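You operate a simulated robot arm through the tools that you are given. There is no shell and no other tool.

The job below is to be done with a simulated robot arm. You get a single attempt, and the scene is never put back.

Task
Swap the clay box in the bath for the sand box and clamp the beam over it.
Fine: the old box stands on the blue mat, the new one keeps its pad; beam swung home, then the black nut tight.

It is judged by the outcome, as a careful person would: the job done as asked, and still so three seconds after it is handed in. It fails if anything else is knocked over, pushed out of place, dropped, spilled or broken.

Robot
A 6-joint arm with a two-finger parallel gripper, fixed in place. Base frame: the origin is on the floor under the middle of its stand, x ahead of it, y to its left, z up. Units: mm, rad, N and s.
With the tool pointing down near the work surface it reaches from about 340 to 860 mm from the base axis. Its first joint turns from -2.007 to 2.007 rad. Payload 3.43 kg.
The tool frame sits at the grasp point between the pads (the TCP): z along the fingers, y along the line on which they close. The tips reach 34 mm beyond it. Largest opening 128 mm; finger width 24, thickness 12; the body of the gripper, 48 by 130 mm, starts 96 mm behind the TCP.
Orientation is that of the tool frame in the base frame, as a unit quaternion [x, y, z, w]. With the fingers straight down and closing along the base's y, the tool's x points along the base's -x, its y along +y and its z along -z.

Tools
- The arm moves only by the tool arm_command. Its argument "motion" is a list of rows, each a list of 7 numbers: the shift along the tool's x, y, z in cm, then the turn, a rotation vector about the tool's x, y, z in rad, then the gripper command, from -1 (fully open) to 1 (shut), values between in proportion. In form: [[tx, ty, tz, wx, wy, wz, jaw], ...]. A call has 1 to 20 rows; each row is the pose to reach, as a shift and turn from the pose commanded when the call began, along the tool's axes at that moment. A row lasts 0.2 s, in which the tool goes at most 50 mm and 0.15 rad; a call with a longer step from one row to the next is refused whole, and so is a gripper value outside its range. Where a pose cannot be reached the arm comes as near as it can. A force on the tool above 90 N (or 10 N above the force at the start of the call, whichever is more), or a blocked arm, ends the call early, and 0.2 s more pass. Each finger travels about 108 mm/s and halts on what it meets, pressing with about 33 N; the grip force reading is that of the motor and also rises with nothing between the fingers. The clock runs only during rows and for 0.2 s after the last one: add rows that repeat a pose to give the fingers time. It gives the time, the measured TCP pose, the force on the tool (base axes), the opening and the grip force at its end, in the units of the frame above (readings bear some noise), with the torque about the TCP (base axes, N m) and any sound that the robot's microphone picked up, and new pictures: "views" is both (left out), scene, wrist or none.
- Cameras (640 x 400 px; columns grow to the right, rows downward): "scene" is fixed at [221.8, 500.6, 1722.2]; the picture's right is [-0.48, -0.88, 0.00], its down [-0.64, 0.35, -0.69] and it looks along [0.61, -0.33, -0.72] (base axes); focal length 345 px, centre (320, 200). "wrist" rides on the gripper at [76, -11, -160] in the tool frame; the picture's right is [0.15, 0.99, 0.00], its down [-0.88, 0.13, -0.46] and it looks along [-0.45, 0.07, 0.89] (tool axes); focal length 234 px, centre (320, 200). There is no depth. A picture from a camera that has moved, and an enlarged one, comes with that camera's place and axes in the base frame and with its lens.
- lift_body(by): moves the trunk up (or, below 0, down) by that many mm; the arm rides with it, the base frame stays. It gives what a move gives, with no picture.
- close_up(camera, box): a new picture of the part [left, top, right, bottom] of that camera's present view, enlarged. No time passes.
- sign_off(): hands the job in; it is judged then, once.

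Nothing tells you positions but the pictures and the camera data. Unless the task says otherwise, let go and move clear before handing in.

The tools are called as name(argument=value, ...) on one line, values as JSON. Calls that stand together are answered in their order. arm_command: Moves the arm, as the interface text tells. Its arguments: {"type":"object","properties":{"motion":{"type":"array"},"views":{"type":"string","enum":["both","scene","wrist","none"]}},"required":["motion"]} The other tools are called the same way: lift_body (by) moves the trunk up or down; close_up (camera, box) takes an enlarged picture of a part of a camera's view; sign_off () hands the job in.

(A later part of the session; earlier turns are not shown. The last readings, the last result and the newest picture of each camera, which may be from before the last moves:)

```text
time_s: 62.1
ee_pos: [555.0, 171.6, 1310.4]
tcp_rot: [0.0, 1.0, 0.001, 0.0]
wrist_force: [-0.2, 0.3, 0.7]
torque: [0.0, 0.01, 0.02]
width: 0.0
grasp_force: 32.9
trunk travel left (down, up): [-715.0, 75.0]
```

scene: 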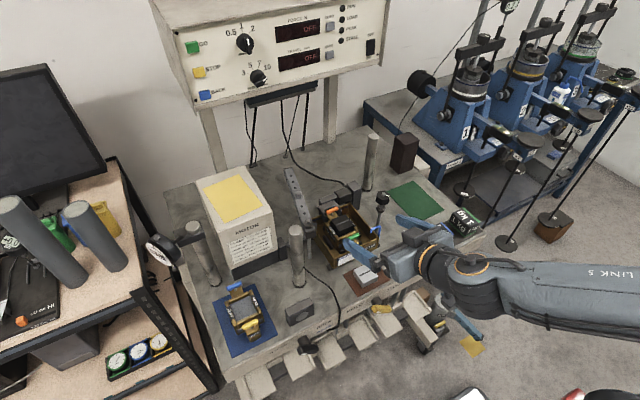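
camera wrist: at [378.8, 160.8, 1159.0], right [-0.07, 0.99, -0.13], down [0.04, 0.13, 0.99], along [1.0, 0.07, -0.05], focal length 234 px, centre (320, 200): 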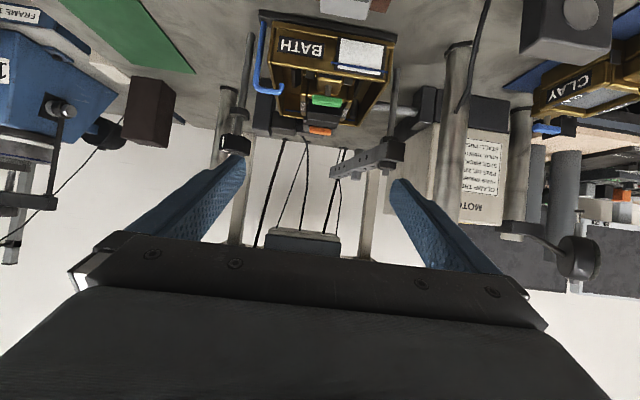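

arm_command(motion=[[-3.5, 1.5, 1.5, 0, 0, 0, 1], [-7.5, 3.5, 3.2, 0, 0, 0, 1], [-11.5, 5.5, 5, 0, 0, 0, 1], [-15.5, 7.5, 6.8, 0, 0, 0, 1], [-19.5, 9.5, 8.6, 0, 0, 0, 1], [-22.5, 11.3, 10.3, 0, 0, 0, 1], [-23.5, 11.8, 11.0, 0, 0, 0, 1], [-23.5, 11.8, 11.0, 0, 0, 0, 1]], views="both")

close_up(camera="wrist", box=[200, 80, 420, 240])

close_up(camera="scene", box=[250, 130, 380, 260])

```text
time_s: 63.9
ee_pos: [773.9, 285.0, 1194.6]
tcp_rot: [-0.002, 1.0, 0.0, 0.0]
wrist_force: [0.2, -0.2, -0.8]
torque: [-0.02, -0.03, 0.05]
width: 0.2
grasp_force: 32.6
out of reach, approached as far as the arm can: row 6, 7, 8
trunk travel left (down, up): [-715.0, 75.0]
camera wrist: at [698.1, 274.0, 1353.8], right [-0.15, 0.99, 0.0], down [0.88, 0.13, 0.46], along [0.45, 0.07, -0.89], focal length 234 px, centre (320, 200)
```

scene: 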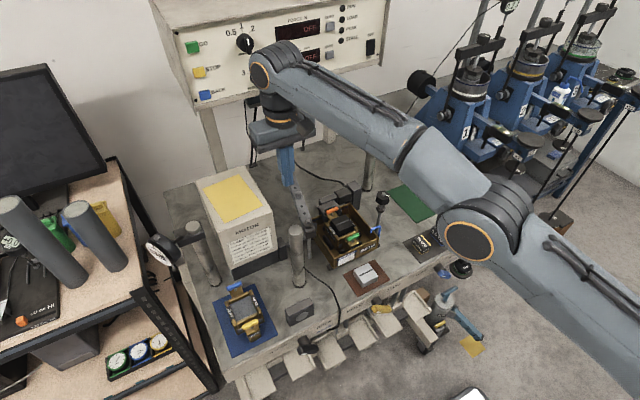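
wrist: 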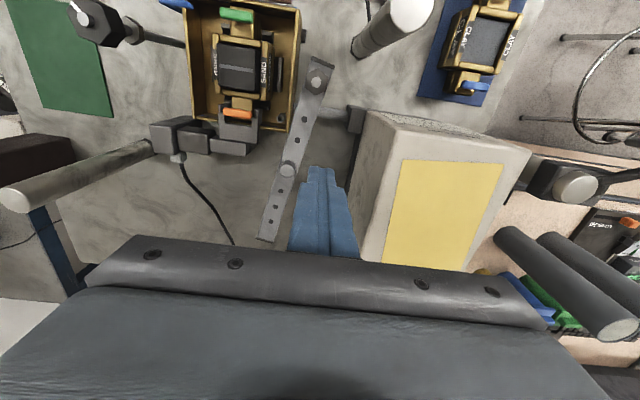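

```text
2.50 times, centred on (310, 160) of wrist
camera zoom: at [698.1, 274.0, 1353.8], right [-0.15, 0.99, 0.0], down [0.88, 0.13, 0.46], along [0.45, 0.07, -0.89], focal length 585 px, centre (345, 300)
```

zoom: 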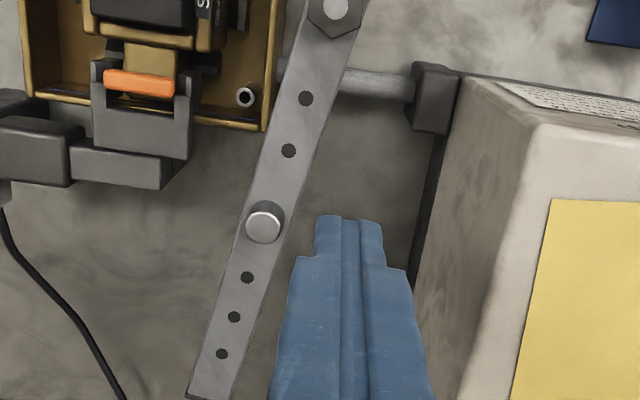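

```text
3.08 times, centred on (315, 195) of scene
camera zoom: at [221.8, 500.6, 1722.2], right [-0.48, -0.88, 0.0], down [-0.64, 0.35, -0.69], along [0.61, -0.33, -0.72], focal length 1062 px, centre (335, 215)
```

zoom: 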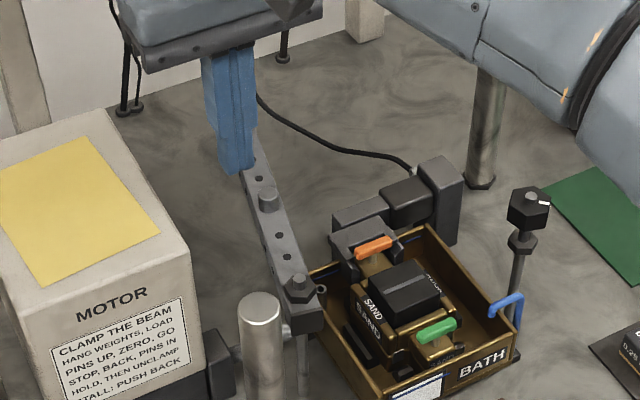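

The beam points about 12° off +x, with its button near (797, 250). I'll shift clear of its motor-side face and then lower the closed fingertips to mid-beam height.

arm_command(motion=[[0, 0.9, 0, 0, 0, 0, 1], [0, 0.9, 3, 0, 0, 0, 1], [0, 0.9, 6, 0, 0, 0, 1], [0, 0.9, 9, 0, 0, 0, 1], [0, 0.9, 10.6, 0, 0, 0, 1], [0, 0.9, 10.6, 0, 0, 0, 1]], views="both")

close_up(camera="wrist", box=[200, 80, 420, 240])

close_up(camera="scene", box=[250, 130, 380, 260])

```text
time_s: 65.3
ee_pos: [773.4, 293.1, 1088.7]
tcp_rot: [-0.001, 1.0, 0.0, 0.001]
wrist_force: [-0.1, 0.1, -0.2]
torque: [0.0, -0.01, 0.0]
width: 0.0
grasp_force: 33.3
trunk travel left (down, up): [-715.0, 75.0]
camera wrist: at [697.1, 282.2, 1248.0], right [-0.15, 0.99, 0.0], down [0.88, 0.13, 0.46], along [0.45, 0.07, -0.89], focal length 234 px, centre (320, 200)
```

scene: 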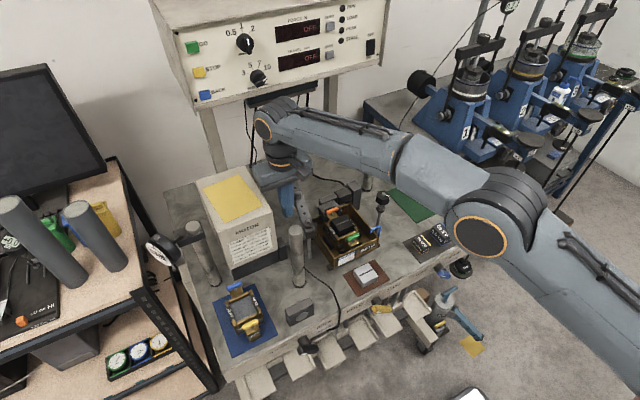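
wrist: 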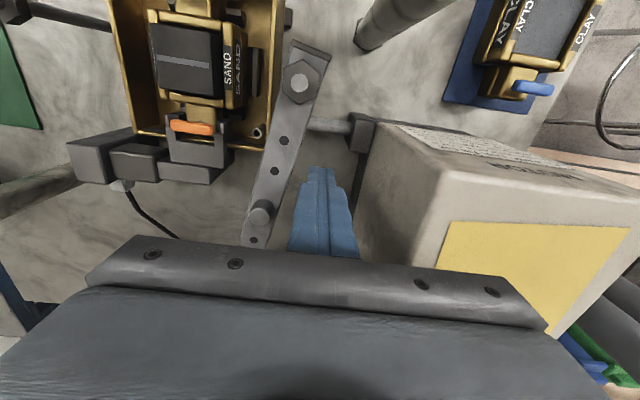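

```text
2.50 times, centred on (310, 160) of wrist
camera zoom: at [697.1, 282.2, 1248.0], right [-0.15, 0.99, 0.0], down [0.88, 0.13, 0.46], along [0.45, 0.07, -0.89], focal length 585 px, centre (345, 300)
```

zoom: 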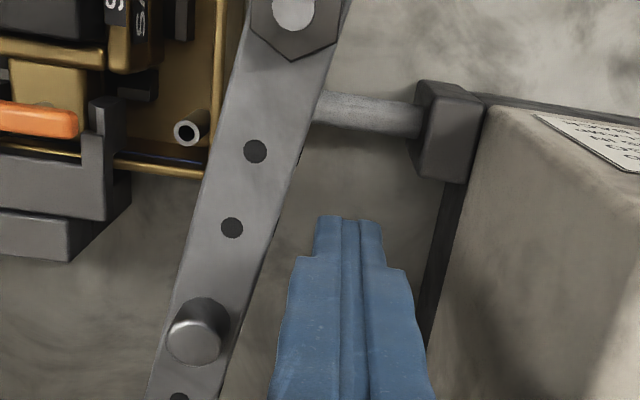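

```text
3.08 times, centred on (315, 195) of scene
camera zoom: at [221.8, 500.6, 1722.2], right [-0.48, -0.88, 0.0], down [-0.64, 0.35, -0.69], along [0.61, -0.33, -0.72], focal length 1062 px, centre (335, 215)
```

zoom: 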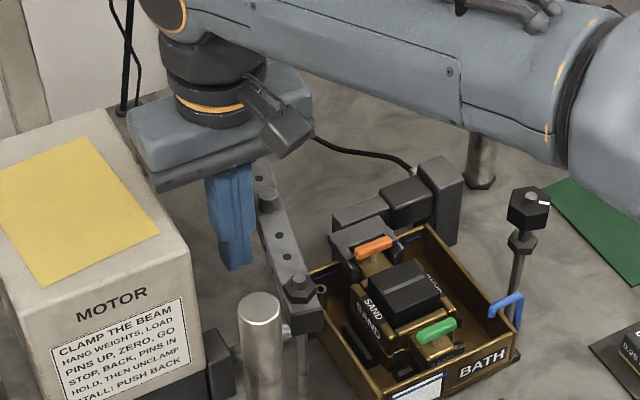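

The fingertips are beside the beam with clearance all round. I'll sweep the beam round slowly on an arc about the pivot, most of the way first.

arm_command(motion=[[0, -0.66, 0, 0, 0, 0, 1], [0.02, -1.01, 0, 0, 0, 0, 1], [-0.05, -1.46, 0, 0, 0, 0, 1], [-0.12, -1.92, 0, 0, 0, 0, 1], [-0.14, -2.51, 0, 0, 0, 0, 1], [-0.12, -3.11, 0, 0, 0, 0, 1], [-0.02, -3.72, 0, 0, 0, 0, 1], [0.11, -4.34, 0, 0, 0, 0, 1], [0.11, -4.34, 0, 0, 0, 0, 1]], views="both")

close_up(camera="scene", box=[250, 130, 410, 280])

```text
time_s: 67.3
ee_pos: [771.7, 248.9, 1088.5]
tcp_rot: [-0.001, 1.0, 0.0, 0.0]
wrist_force: [0.6, 0.4, 0.2]
torque: [-0.01, 0.0, 0.04]
width: 0.0
grasp_force: 33.1
trunk travel left (down, up): [-715.0, 75.0]
camera wrist: at [696.8, 238.3, 1248.1], right [-0.15, 0.99, 0.0], down [0.88, 0.13, 0.46], along [0.45, 0.07, -0.89], focal length 234 px, centre (320, 200)
```

scene: 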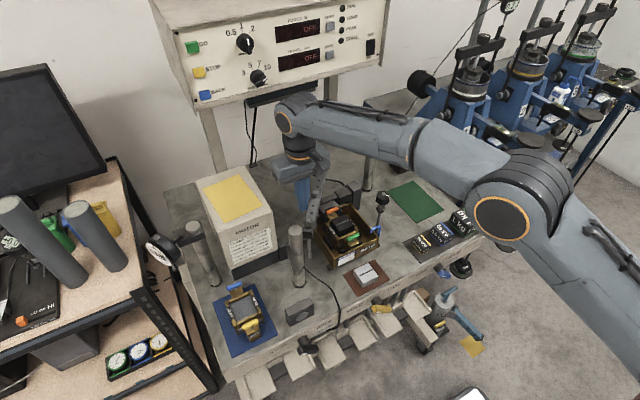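
wrist: 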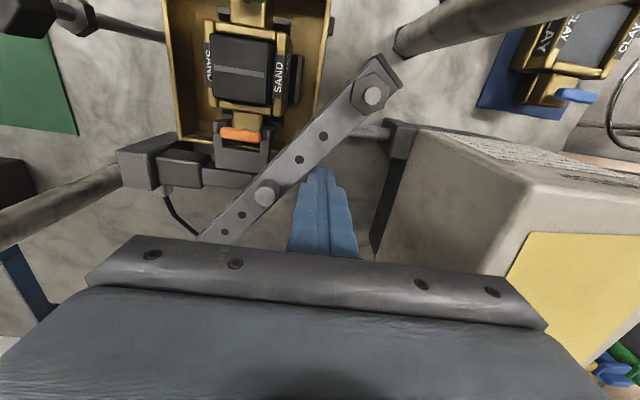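

```text
2.67 times, centred on (330, 205) of scene
camera zoom: at [221.8, 500.6, 1722.2], right [-0.48, -0.88, 0.0], down [-0.64, 0.35, -0.69], along [0.61, -0.33, -0.72], focal length 920 px, centre (293, 187)
```

zoom: 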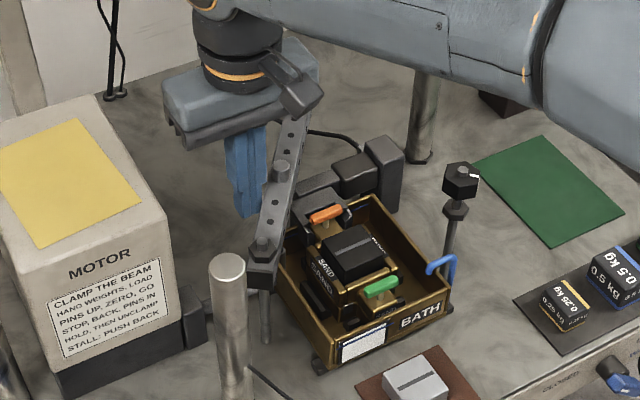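

The beam swings freely. I'll continue the sweep to about 15° short of home and check the clearance at the nut and pad.

arm_command(motion=[[0.2, -0.61, 0, 0, 0, 0, 1], [0.47, -1.21, 0, 0, 0, 0, 1], [0.8, -1.79, 0, 0, 0, 0, 1], [1.18, -2.34, 0, 0, 0, 0, 1], [1.62, -2.85, 0, 0, 0, 0, 1], [2.13, -3.34, 0, 0, 0, 0, 1], [2.69, -3.77, 0, 0, 0, 0, 1], [2.69, -3.77, 0, 0, 0, 0, 1]], views="both")

close_up(camera="scene", box=[280, 170, 410, 270])

close_up(camera="wrist", box=[160, 40, 440, 240])

```text
time_s: 69.1
ee_pos: [746.1, 212.2, 1089.5]
tcp_rot: [-0.001, 1.0, 0.0, 0.0]
wrist_force: [0.1, 0.1, 0.4]
torque: [0.02, -0.04, -0.04]
width: 0.1
grasp_force: 33.0
trunk travel left (down, up): [-715.0, 75.0]
camera wrist: at [670.0, 201.1, 1249.3], right [-0.15, 0.99, 0.0], down [0.88, 0.13, 0.46], along [0.45, 0.07, -0.89], focal length 234 px, centre (320, 200)
```

scene: 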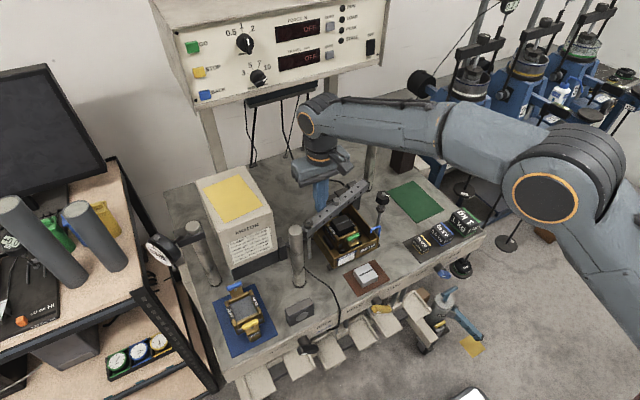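
wrist: 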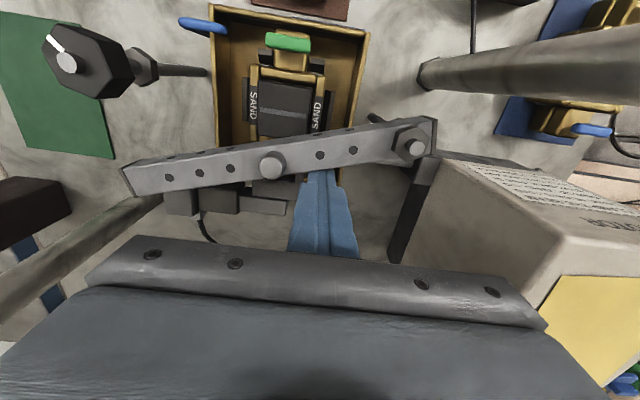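

```text
4.00 times, centred on (345, 220) of scene
camera zoom: at [221.8, 500.6, 1722.2], right [-0.48, -0.88, 0.0], down [-0.64, 0.35, -0.69], along [0.61, -0.33, -0.72], focal length 1381 px, centre (220, 120)
```

zoom: 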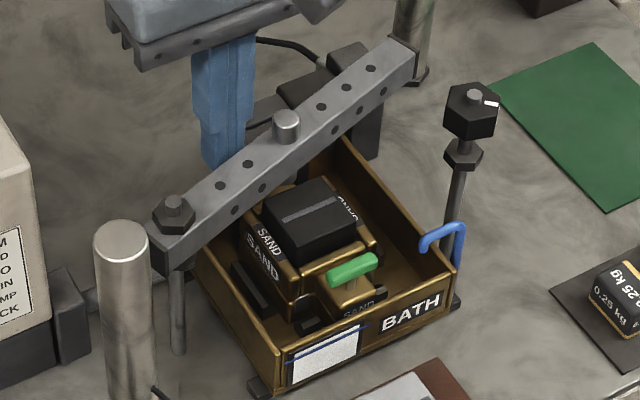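

```text
2.00 times, centred on (300, 140) of wrist
camera zoom: at [670.0, 201.1, 1249.3], right [-0.15, 0.99, 0.0], down [0.88, 0.13, 0.46], along [0.45, 0.07, -0.89], focal length 468 px, centre (360, 320)
```

zoom: 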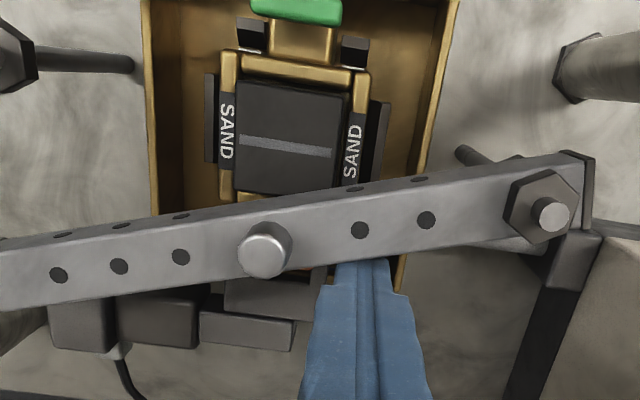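

arm_command(motion=[[0.3, -0.2, 0, 0, 0, 0, 1], [0.61, -0.38, 0, 0, 0, 0, 1], [0.93, -0.55, 0, 0, 0, 0, 1], [1.26, -0.69, 0, 0, 0, 0, 1], [1.26, -0.69, 0, 0, 0, 0, 1]], views="wrist")

close_up(camera="scene", box=[280, 170, 410, 270])

close_up(camera="scene", box=[350, 165, 410, 225])

```text
time_s: 70.3
ee_pos: [733.0, 204.9, 1087.0]
tcp_rot: [0.0, 1.0, 0.0, 0.0]
wrist_force: [-0.2, 0.5, 0.2]
torque: [-0.04, -0.02, 0.01]
width: 0.0
grasp_force: 33.2
trunk travel left (down, up): [-715.0, 75.0]
camera wrist: at [657.3, 194.1, 1248.2], right [-0.15, 0.99, 0.0], down [0.88, 0.13, 0.46], along [0.45, 0.07, -0.89], focal length 234 px, centre (320, 200)
```

wrist: 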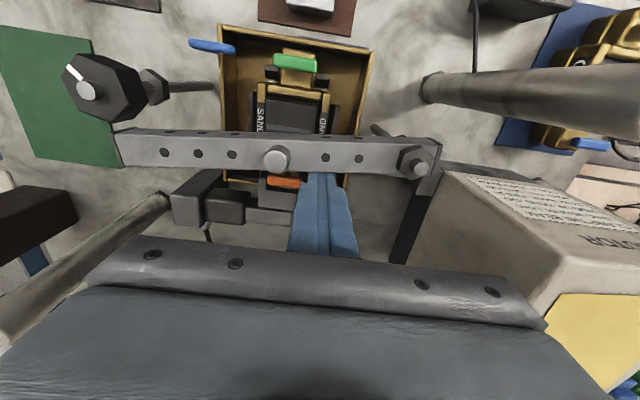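

```text
4.00 times, centred on (345, 220) of scene
camera zoom: at [221.8, 500.6, 1722.2], right [-0.48, -0.88, 0.0], down [-0.64, 0.35, -0.69], along [0.61, -0.33, -0.72], focal length 1381 px, centre (220, 120)
```

zoom: 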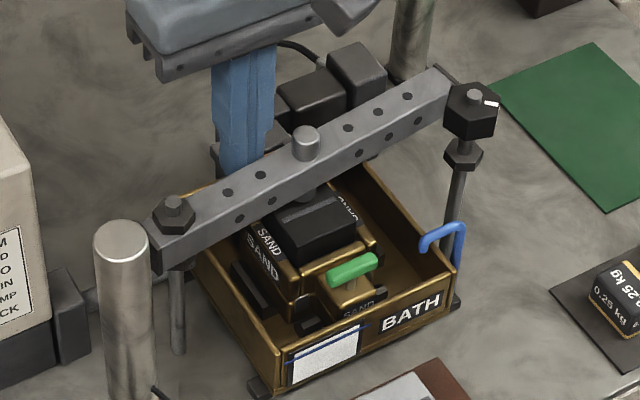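

```text
6.67 times, centred on (380, 195) of scene
camera zoom: at [221.8, 500.6, 1722.2], right [-0.48, -0.88, 0.0], down [-0.64, 0.35, -0.69], along [0.61, -0.33, -0.72], focal length 2301 px, centre (-80, 233)
```

zoom: 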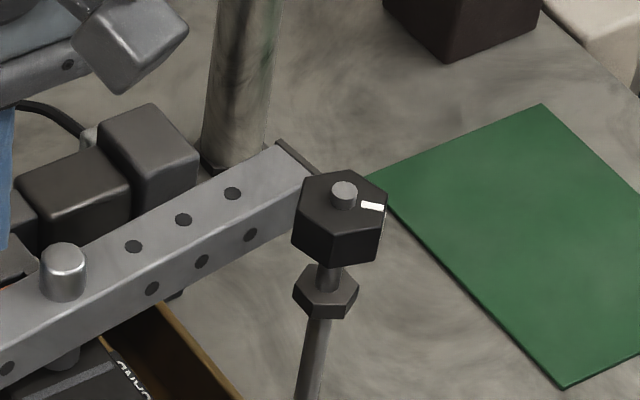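

The beam is nearly home and its underside clears the pad. I'll finish in very small steps and watch for stud contact.

arm_command(motion=[[0.16, -0.07, 0, 0, 0, 0, 1], [0.33, -0.14, 0, 0, 0, 0, 1], [0.33, -0.14, 0, 0, 0, 0, 1]], views="none")

close_up(camera="scene", box=[350, 165, 410, 225])

close_up(camera="wrist", box=[40, 20, 240, 170])

```text
time_s: 71.1
ee_pos: [729.3, 203.3, 1087.4]
tcp_rot: [-0.001, 1.0, 0.001, 0.0]
wrist_force: [-0.5, -0.1, -0.3]
torque: [-0.03, 0.0, 0.01]
width: 0.1
grasp_force: 32.7
trunk travel left (down, up): [-715.0, 75.0]
```

```text
6.67 times, centred on (380, 195) of scene
camera zoom: at [221.8, 500.6, 1722.2], right [-0.48, -0.88, 0.0], down [-0.64, 0.35, -0.69], along [0.61, -0.33, -0.72], focal length 2301 px, centre (-80, 233)
```

zoom: 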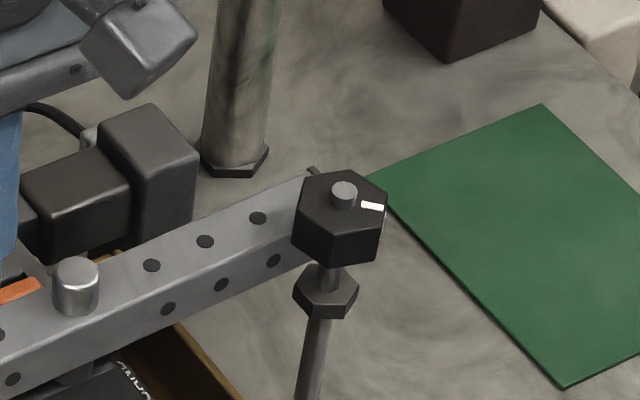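

```text
2.67 times, centred on (140, 95) of wrist
camera zoom: at [654.1, 192.9, 1248.1], right [-0.15, 0.99, 0.0], down [0.88, 0.13, 0.46], along [0.45, 0.07, -0.89], focal length 624 px, centre (800, 480)
```

zoom: 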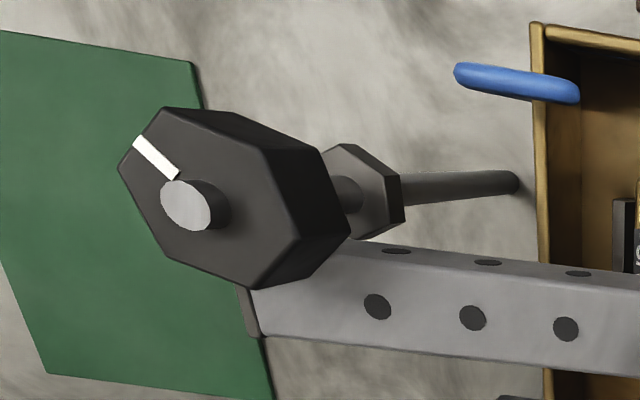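

arm_command(motion=[[0.17, -0.05, 0, 0, 0, 0, 1], [0.35, -0.1, 0, 0, 0, 0, 1], [0.35, -0.1, 0, 0, 0, 0, 1]], views="none")

close_up(camera="scene", box=[350, 165, 410, 225])

close_up(camera="wrist", box=[40, 20, 240, 170])

```text
time_s: 71.9
ee_pos: [726.4, 202.8, 1089.1]
tcp_rot: [-0.001, 1.0, 0.0, 0.0]
wrist_force: [0.7, 0.2, -0.7]
torque: [-0.01, 0.0, 0.0]
width: 0.0
grasp_force: 33.2
trunk travel left (down, up): [-715.0, 75.0]
```

```text
6.67 times, centred on (380, 195) of scene
camera zoom: at [221.8, 500.6, 1722.2], right [-0.48, -0.88, 0.0], down [-0.64, 0.35, -0.69], along [0.61, -0.33, -0.72], focal length 2301 px, centre (-80, 233)
```

zoom: 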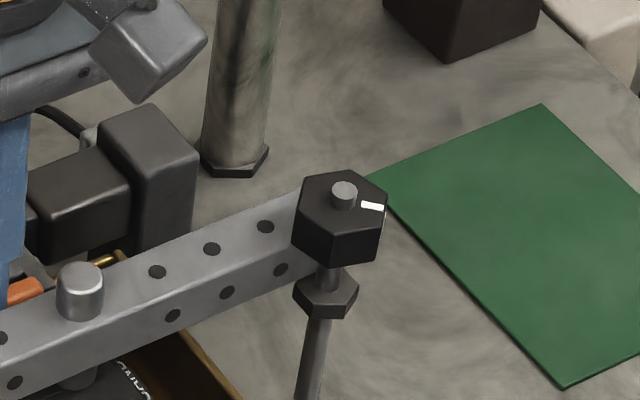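

```text
2.67 times, centred on (140, 95) of wrist
camera zoom: at [650.8, 191.6, 1248.7], right [-0.15, 0.99, 0.0], down [0.88, 0.13, 0.46], along [0.45, 0.07, -0.89], focal length 624 px, centre (800, 480)
```

zoom: 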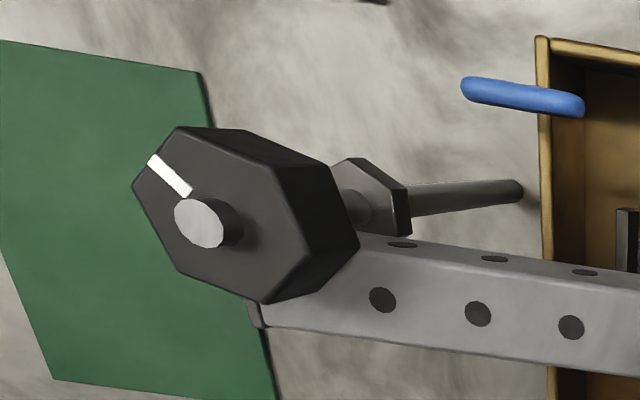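

arm_command(motion=[[0.1, 0, 0, 0, 0, 0, 1], [0.2, 0, 0, 0, 0, 0, 1], [0.2, 0, 0, 0, 0, 0, 1]], views="none")

close_up(camera="scene", box=[350, 165, 410, 225])

close_up(camera="wrist", box=[40, 20, 240, 170])

```text
time_s: 72.7
ee_pos: [724.9, 202.9, 1088.0]
tcp_rot: [0.0, 1.0, -0.001, 0.0]
wrist_force: [3.4, -0.2, -0.1]
torque: [-0.04, -0.03, -0.05]
width: 0.0
grasp_force: 33.0
trunk travel left (down, up): [-715.0, 75.0]
```

```text
6.67 times, centred on (380, 195) of scene
camera zoom: at [221.8, 500.6, 1722.2], right [-0.48, -0.88, 0.0], down [-0.64, 0.35, -0.69], along [0.61, -0.33, -0.72], focal length 2301 px, centre (-80, 233)
```

zoom: 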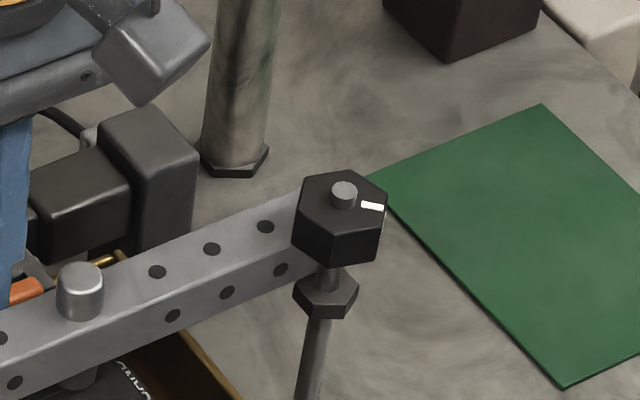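

```text
2.67 times, centred on (140, 95) of wrist
camera zoom: at [649.0, 191.7, 1248.7], right [-0.15, 0.99, 0.0], down [0.88, 0.13, 0.46], along [0.45, 0.07, -0.89], focal length 624 px, centre (800, 480)
```

zoom: 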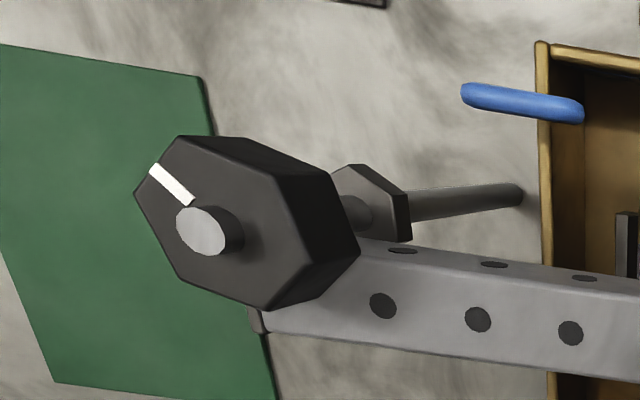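

Contact at 3.4 N, and the beam has stopped moving. Its holes sit at x ≈ 700, parallel to y, with its face against the stud under the nut, so the beam is home. I'll back the finger off, rise, and look at the nut from above.

arm_command(motion=[[-0.4, 0, 0, 0, 0, 0, 1], [-1.2, 0, 0, 0, 0, 0, 1], [-1.2, 0, -3, 0, 0, 0, 1], [-1.2, 0, -7, 0, 0, 0, 1], [-1.2, 0, -11, 0, 0, 0, 1], [-1.2, 0, -11, 0, 0, 0, 1]], views="none")

arm_command(motion=[[2, -3.5, 0, 0, 0, 0, 0.6], [4, -7.5, 0, 0, 0, 0, 0.2], [6, -11, 0, 0, 0, 0, -0.2], [6, -13.5, 0, 0, 0, 0, -0.2], [6, -13.5, 0, 0, 0, 0, -0.2]], views="both")

close_up(camera="wrist", box=[250, 90, 390, 240])

close_up(camera="scene", box=[280, 170, 410, 270])

```text
time_s: 74.1
ee_pos: [734.7, 201.1, 1199.5]
tcp_rot: [-0.001, 1.0, 0.0, -0.001]
wrist_force: [-0.5, 0.4, -0.1]
torque: [0.02, 0.0, -0.01]
width: 0.0
grasp_force: 33.1
trunk travel left (down, up): [-715.0, 75.0]
```

```text
time_s: 75.3
ee_pos: [674.6, 66.7, 1198.2]
tcp_rot: [-0.001, 1.0, 0.0, -0.001]
wrist_force: [0.6, 0.0, 0.5]
torque: [0.0, -0.01, 0.0]
width: 76.8
grasp_force: 0.1
trunk travel left (down, up): [-715.0, 75.0]
camera wrist: at [599.4, 56.0, 1358.7], right [-0.15, 0.99, 0.0], down [0.88, 0.13, 0.46], along [0.45, 0.07, -0.89], focal length 234 px, centre (320, 200)
```

scene: 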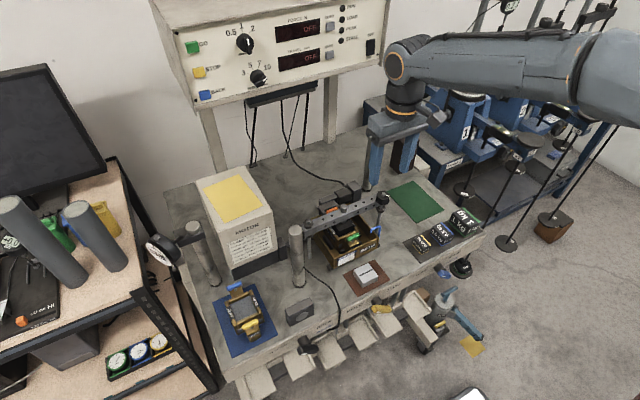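
wrist: 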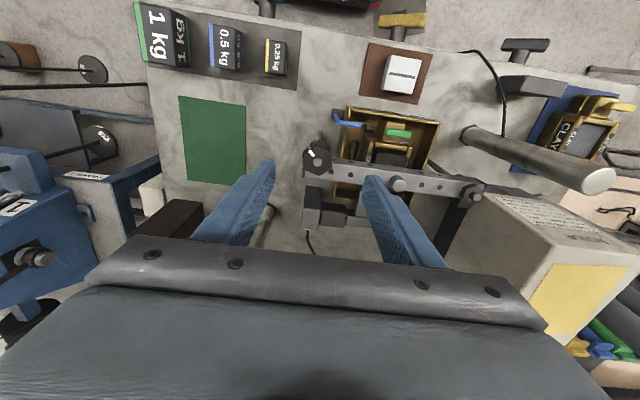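

```text
2.67 times, centred on (320, 165) of wrist
camera zoom: at [599.4, 56.0, 1358.7], right [-0.15, 0.99, 0.0], down [0.88, 0.13, 0.46], along [0.45, 0.07, -0.89], focal length 624 px, centre (320, 293)
```

zoom: 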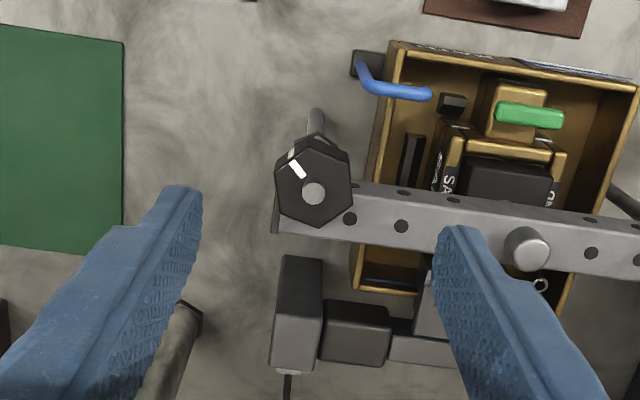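

```text
4.00 times, centred on (345, 220) of scene
camera zoom: at [221.8, 500.6, 1722.2], right [-0.48, -0.88, 0.0], down [-0.64, 0.35, -0.69], along [0.61, -0.33, -0.72], focal length 1381 px, centre (220, 120)
```

zoom: 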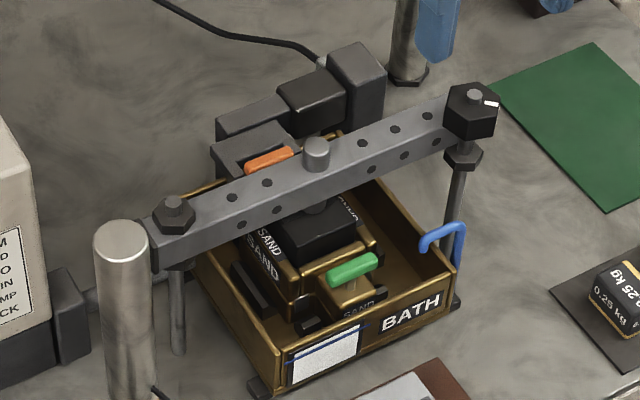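

The beam is home across the sand box and under the black nut. I'll zoom in on the nut to read its hex orientation.

close_up(camera="wrist", box=[295, 135, 345, 185])

```text
8.00 times, centred on (320, 160) of wrist
camera zoom: at [599.4, 56.0, 1358.7], right [-0.15, 0.99, 0.0], down [0.88, 0.13, 0.46], along [0.45, 0.07, -0.89], focal length 1873 px, centre (320, 520)
```

zoom: 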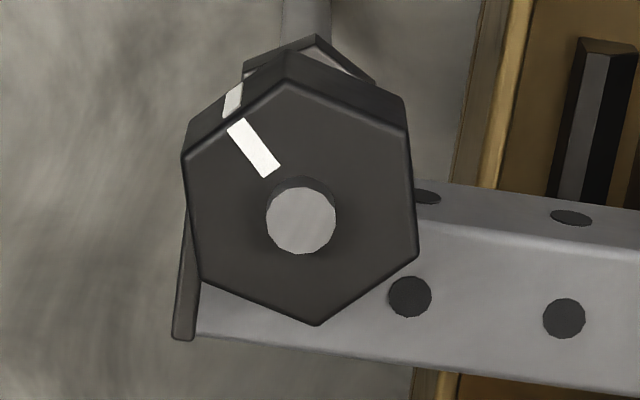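

The nut is centred near (680.6, 65.6). It's about 32 mm across flats, with flats facing 45°, 105° and 165°. I'll centre over it and turn the gripper to +75° yaw so a long clockwise turn is available.

arm_command(motion=[[-0.3, 0, 0, 0, 0, -0.14, 0.0], [-0.6, -0.1, 0, 0, 0, -0.28, 0.0], [-0.6, -0.1, 0, 0, 0, -0.42, 0.0], [-0.6, -0.1, 0, 0, 0, -0.56, 0.0], [-0.6, -0.1, 0, 0, 0, -0.7, 0.0], [-0.6, -0.1, 0, 0, 0, -0.84, 0.0], [-0.6, -0.1, 0, 0, 0, -0.98, 0.0], [-0.6, -0.1, 0, 0, 0, -1.12, 0.0], [-0.6, -0.1, 0, 0, 0, -1.26, 0.0], [-0.6, -0.1, 0, 0, 0, -1.309, 0.0], [-0.6, -0.1, 0, 0, 0, -1.309, 0.0]], views="both")

close_up(camera="wrist", box=[260, 100, 380, 220])

```text
time_s: 77.7
ee_pos: [682.1, 66.1, 1198.8]
tcp_rot: [-0.609, 0.793, 0.0, 0.0]
wrist_force: [-0.1, -0.4, -0.5]
torque: [-0.02, 0.0, -0.02]
width: 63.9
grasp_force: 0.0
trunk travel left (down, up): [-715.0, 75.0]
camera wrist: at [673.8, -9.5, 1359.0], right [-0.99, 0.11, 0.0], down [0.1, 0.88, 0.46], along [0.05, 0.45, -0.89], focal length 234 px, centre (320, 200)
```

scene: 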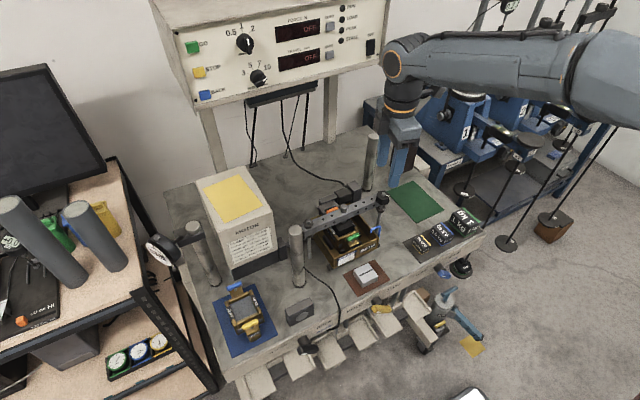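
wrist: 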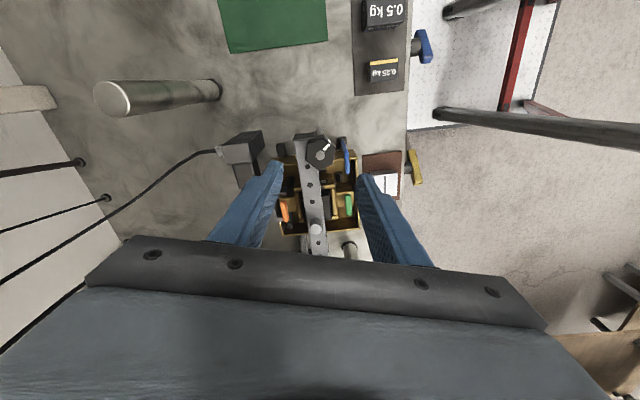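

```text
3.33 times, centred on (320, 160) of wrist
camera zoom: at [673.8, -9.5, 1359.0], right [-0.99, 0.11, 0.0], down [0.1, 0.88, 0.46], along [0.05, 0.45, -0.89], focal length 781 px, centre (320, 333)
```

zoom: 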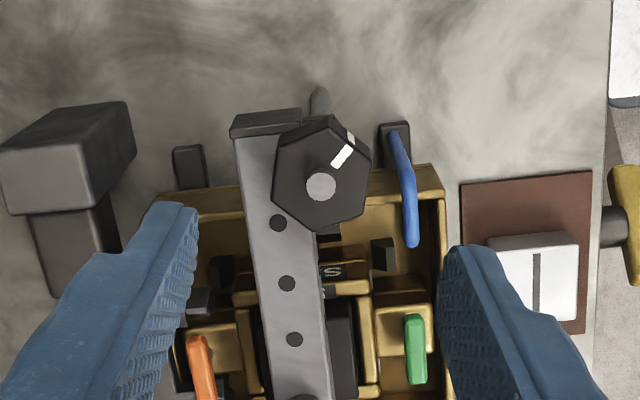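

close_up(camera="wrist", box=[295, 130, 345, 180])

```text
8.00 times, centred on (320, 155) of wrist
camera zoom: at [673.8, -9.5, 1359.0], right [-0.99, 0.11, 0.0], down [0.1, 0.88, 0.46], along [0.05, 0.45, -0.89], focal length 1873 px, centre (320, 560)
```

zoom: 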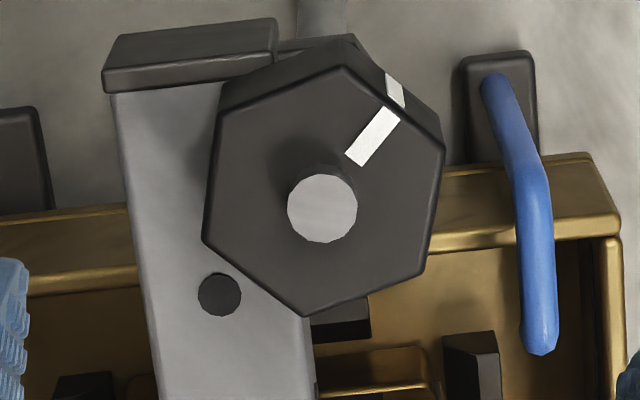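

The gripper is square to the nut's flats and centred within 0.5 mm. I'll descend so the tips straddle the nut but stay about 3–4 mm above the beam top.

arm_command(motion=[[0, 0, 3, 0, 0, 0, 0.0], [0, 0, 6, 0, 0, 0, 0.0], [0, 0, 8.4, 0, 0, 0, 0.0], [0, 0, 8.4, 0, 0, 0, 0.0]], views="wrist")

close_up(camera="scene", box=[350, 165, 410, 225])

close_up(camera="wrist", box=[260, 110, 380, 230])

```text
time_s: 78.7
ee_pos: [682.2, 68.6, 1113.1]
tcp_rot: [-0.609, 0.793, 0.0, 0.0]
wrist_force: [-0.9, -0.2, -0.3]
torque: [-0.03, -0.01, 0.01]
width: 64.0
grasp_force: 0.1
trunk travel left (down, up): [-715.0, 75.0]
camera wrist: at [673.0, -7.8, 1274.0], right [-0.99, 0.11, 0.0], down [0.1, 0.88, 0.46], along [0.05, 0.45, -0.89], focal length 234 px, centre (320, 200)
```

wrist: 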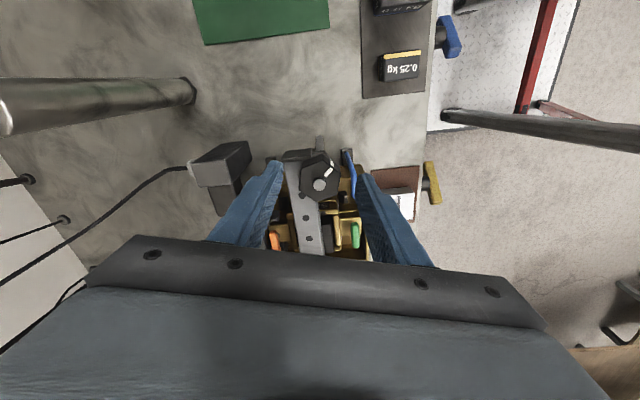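

```text
6.67 times, centred on (380, 195) of scene
camera zoom: at [221.8, 500.6, 1722.2], right [-0.48, -0.88, 0.0], down [-0.64, 0.35, -0.69], along [0.61, -0.33, -0.72], focal length 2301 px, centre (-80, 233)
```

zoom: 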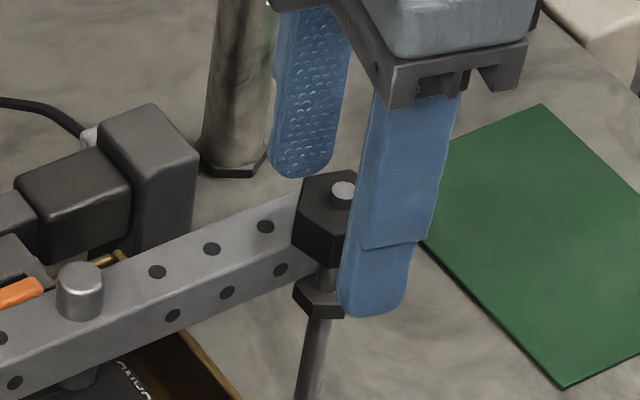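

```text
3.33 times, centred on (320, 170) of wrist
camera zoom: at [673.0, -7.8, 1274.0], right [-0.99, 0.11, 0.0], down [0.1, 0.88, 0.46], along [0.05, 0.45, -0.89], focal length 781 px, centre (320, 300)
```

zoom: 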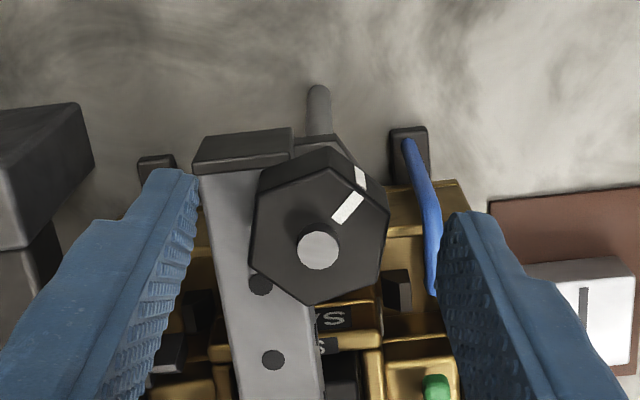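

The TCP has drifted about 3 mm along the flat direction. I'll correct that, then close on the nut.

arm_command(motion=[[0.3, 0.03, 0, 0, 0, 0, 0.0], [0.3, 0.03, 0, 0, 0, 0, 0.2], [0.3, 0.03, 0, 0, 0, 0, 0.4], [0.3, 0.03, 0, 0, 0, 0, 0.55], [0.3, 0.03, 0, 0, 0, 0, 1], [0.3, 0.03, 0, 0, 0, 0, 1]], views="wrist")

close_up(camera="wrist", box=[260, 110, 380, 230])

close_up(camera="scene", box=[350, 165, 410, 225])

```text
time_s: 80.1
ee_pos: [681.2, 64.7, 1114.0]
tcp_rot: [-0.609, 0.793, -0.001, 0.0]
wrist_force: [9.5, -2.3, -0.9]
torque: [0.0, -0.42, -0.1]
width: 32.9
grasp_force: 44.9
trunk travel left (down, up): [-715.0, 75.0]
camera wrist: at [672.8, -11.2, 1274.3], right [-0.99, 0.11, 0.0], down [0.1, 0.88, 0.46], along [0.05, 0.45, -0.89], focal length 234 px, centre (320, 200)
```

wrist: 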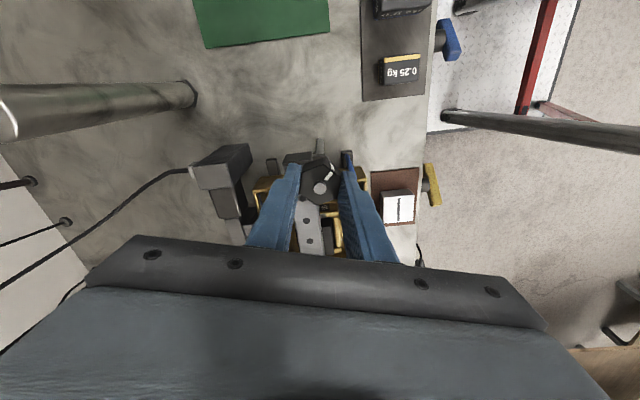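

```text
3.33 times, centred on (320, 170) of wrist
camera zoom: at [672.8, -11.2, 1274.3], right [-0.99, 0.11, 0.0], down [0.1, 0.88, 0.46], along [0.05, 0.45, -0.89], focal length 781 px, centre (320, 300)
```

zoom: 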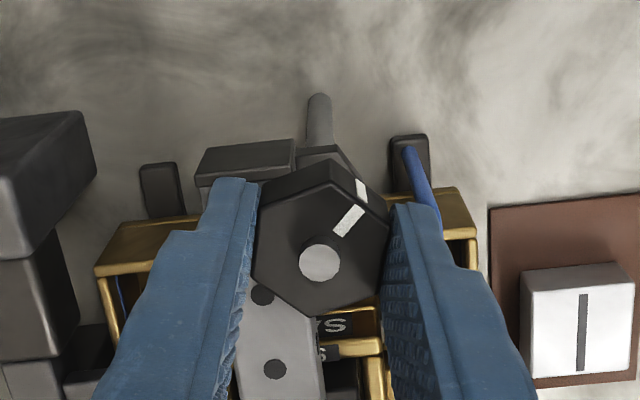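

```text
6.67 times, centred on (380, 195) of scene
camera zoom: at [221.8, 500.6, 1722.2], right [-0.48, -0.88, 0.0], down [-0.64, 0.35, -0.69], along [0.61, -0.33, -0.72], focal length 2301 px, centre (-80, 233)
```

zoom: 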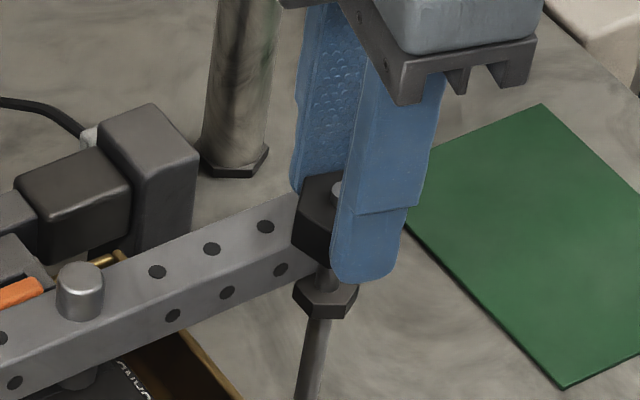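

I have the nut at 32.9 mm wide, with about 9.5 N of side load from a slight offset. I'll trim that and start turning clockwise in small steps, watching the torque.

arm_command(motion=[[-0.05, -0.05, 0, 0, 0, 0, 1], [-0.05, -0.05, 0, 0, 0, 0, 1]], views="none")

arm_command(motion=[[0, 0, 0, 0, 0, 0.08, 1], [0, 0, 0, 0, 0, 0.16, 1], [0, 0, 0, 0, 0, 0.24, 1], [0, 0, 0, 0, 0, 0.24, 1]], views="wrist")

close_up(camera="wrist", box=[260, 110, 380, 230])

```text
time_s: 80.7
ee_pos: [681.8, 64.6, 1114.9]
tcp_rot: [-0.609, 0.793, 0.001, 0.0]
wrist_force: [2.3, -2.1, 3.8]
torque: [0.45, 0.03, -0.16]
width: 32.7
grasp_force: 44.9
trunk travel left (down, up): [-715.0, 75.0]
```

```text
time_s: 81.7
ee_pos: [682.0, 65.2, 1113.5]
tcp_rot: [-0.51, 0.86, 0.0, 0.0]
wrist_force: [-2.5, -0.4, -1.7]
torque: [0.43, -0.44, 0.0]
width: 32.6
grasp_force: 45.1
trunk travel left (down, up): [-715.0, 75.0]
camera wrist: at [655.2, -6.9, 1274.3], right [-0.94, 0.35, 0.0], down [0.31, 0.83, 0.46], along [0.16, 0.43, -0.89], focal length 234 px, centre (320, 200)
```

wrist: 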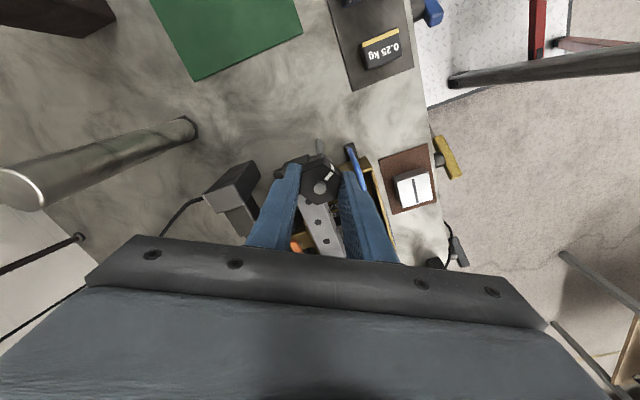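

```text
3.33 times, centred on (320, 170) of wrist
camera zoom: at [655.2, -6.9, 1274.3], right [-0.94, 0.35, 0.0], down [0.31, 0.83, 0.46], along [0.16, 0.43, -0.89], focal length 781 px, centre (320, 300)
```

zoom: 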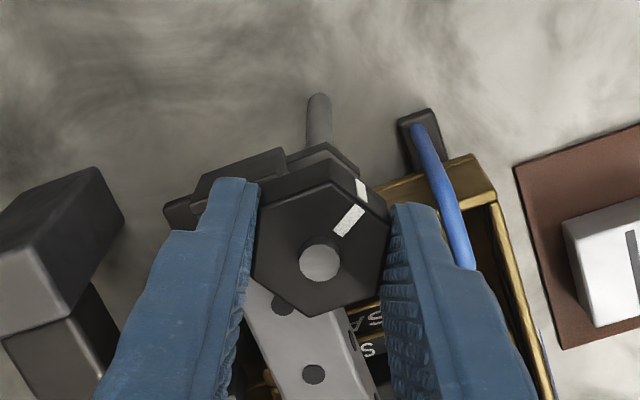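

The nut turns with the gripper with almost no torque yet. I'll keep turning clockwise in stages.

arm_command(motion=[[0, 0, 0, 0, 0, 0.11, 1], [0, 0, 0, 0, 0, 0.22, 1], [0, 0, 0, 0, 0, 0.33, 1], [0, 0, 0, 0, 0, 0.44, 1], [0, 0, 0, 0, 0, 0.55, 1], [0, 0, 0, 0, 0, 0.66, 1], [0, 0, 0, 0, 0, 0.66, 1]], views="none")

close_up(camera="wrist", box=[260, 110, 380, 230])

close_up(camera="scene", box=[350, 165, 410, 225])

```text
time_s: 83.3
ee_pos: [680.9, 64.0, 1114.5]
tcp_rot: [-0.203, 0.979, 0.0, 0.001]
wrist_force: [-4.1, 7.5, -3.0]
torque: [0.35, 0.63, -0.03]
width: 32.9
grasp_force: 44.9
trunk travel left (down, up): [-715.0, 75.0]
```

```text
3.33 times, centred on (320, 170) of wrist
camera zoom: at [616.4, 24.8, 1274.4], right [-0.53, 0.85, 0.0], down [0.76, 0.47, 0.46], along [0.39, 0.24, -0.89], focal length 781 px, centre (320, 300)
```

zoom: 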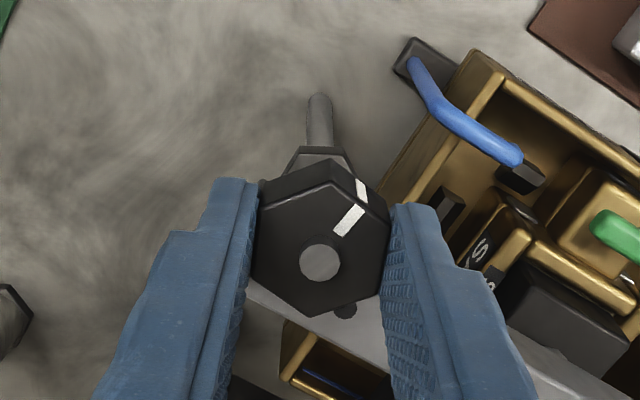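

```text
6.67 times, centred on (380, 195) of scene
camera zoom: at [221.8, 500.6, 1722.2], right [-0.48, -0.88, 0.0], down [-0.64, 0.35, -0.69], along [0.61, -0.33, -0.72], focal length 2301 px, centre (-80, 233)
```

zoom: 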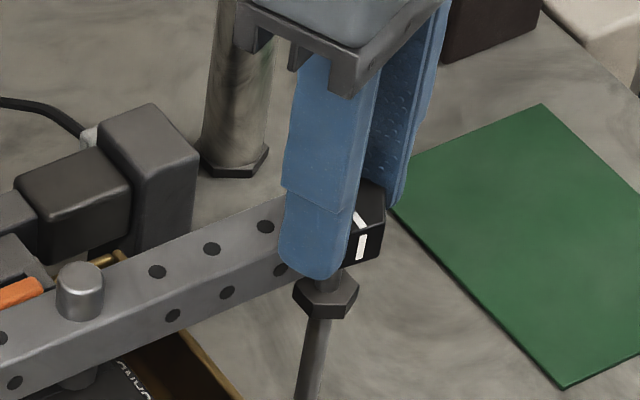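

arm_command(motion=[[0, 0.06, 0, 0, 0, 0.11, 1], [0, 0.06, 0, 0, 0, 0.22, 1], [0, 0.06, 0, 0, 0, 0.33, 1], [0, 0.06, 0, 0, 0, 0.44, 1], [0, 0.06, 0, 0, 0, 0.55, 1], [0, 0.06, 0, 0, 0, 0.66, 1], [0, 0.06, 0, 0, 0, 0.77, 1], [0, 0.06, 0, 0, 0, 0.77, 1]], views="none")

close_up(camera="wrist", box=[260, 110, 380, 230])

close_up(camera="scene", box=[350, 165, 410, 225])

```text
time_s: 85.1
ee_pos: [681.8, 64.7, 1115.1]
tcp_rot: [0.18, 0.984, 0.001, 0.001]
wrist_force: [-6.4, 5.0, -10.2]
torque: [0.41, -0.35, 0.96]
width: 34.1
grasp_force: 45.1
trunk travel left (down, up): [-715.0, 75.0]
```

```text
3.33 times, centred on (320, 170) of wrist
camera zoom: at [607.1, 81.7, 1274.5], right [0.21, 0.98, 0.0], down [0.87, -0.19, 0.46], along [0.45, -0.1, -0.89], focal length 781 px, centre (320, 300)
```

zoom: 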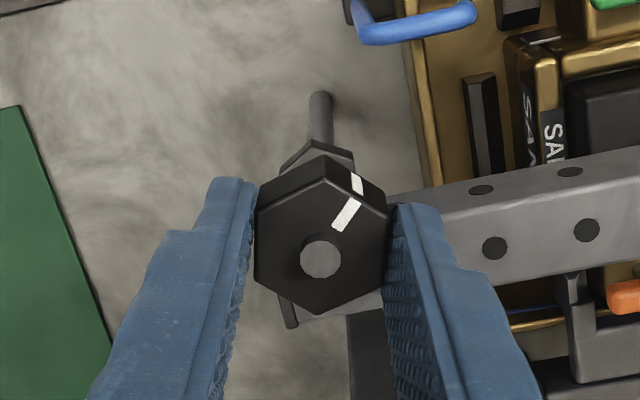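

```text
6.67 times, centred on (380, 195) of scene
camera zoom: at [221.8, 500.6, 1722.2], right [-0.48, -0.88, 0.0], down [-0.64, 0.35, -0.69], along [0.61, -0.33, -0.72], focal length 2301 px, centre (-80, 233)
```

zoom: 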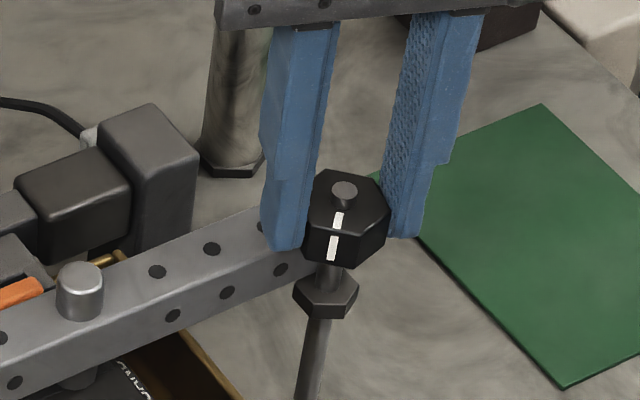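

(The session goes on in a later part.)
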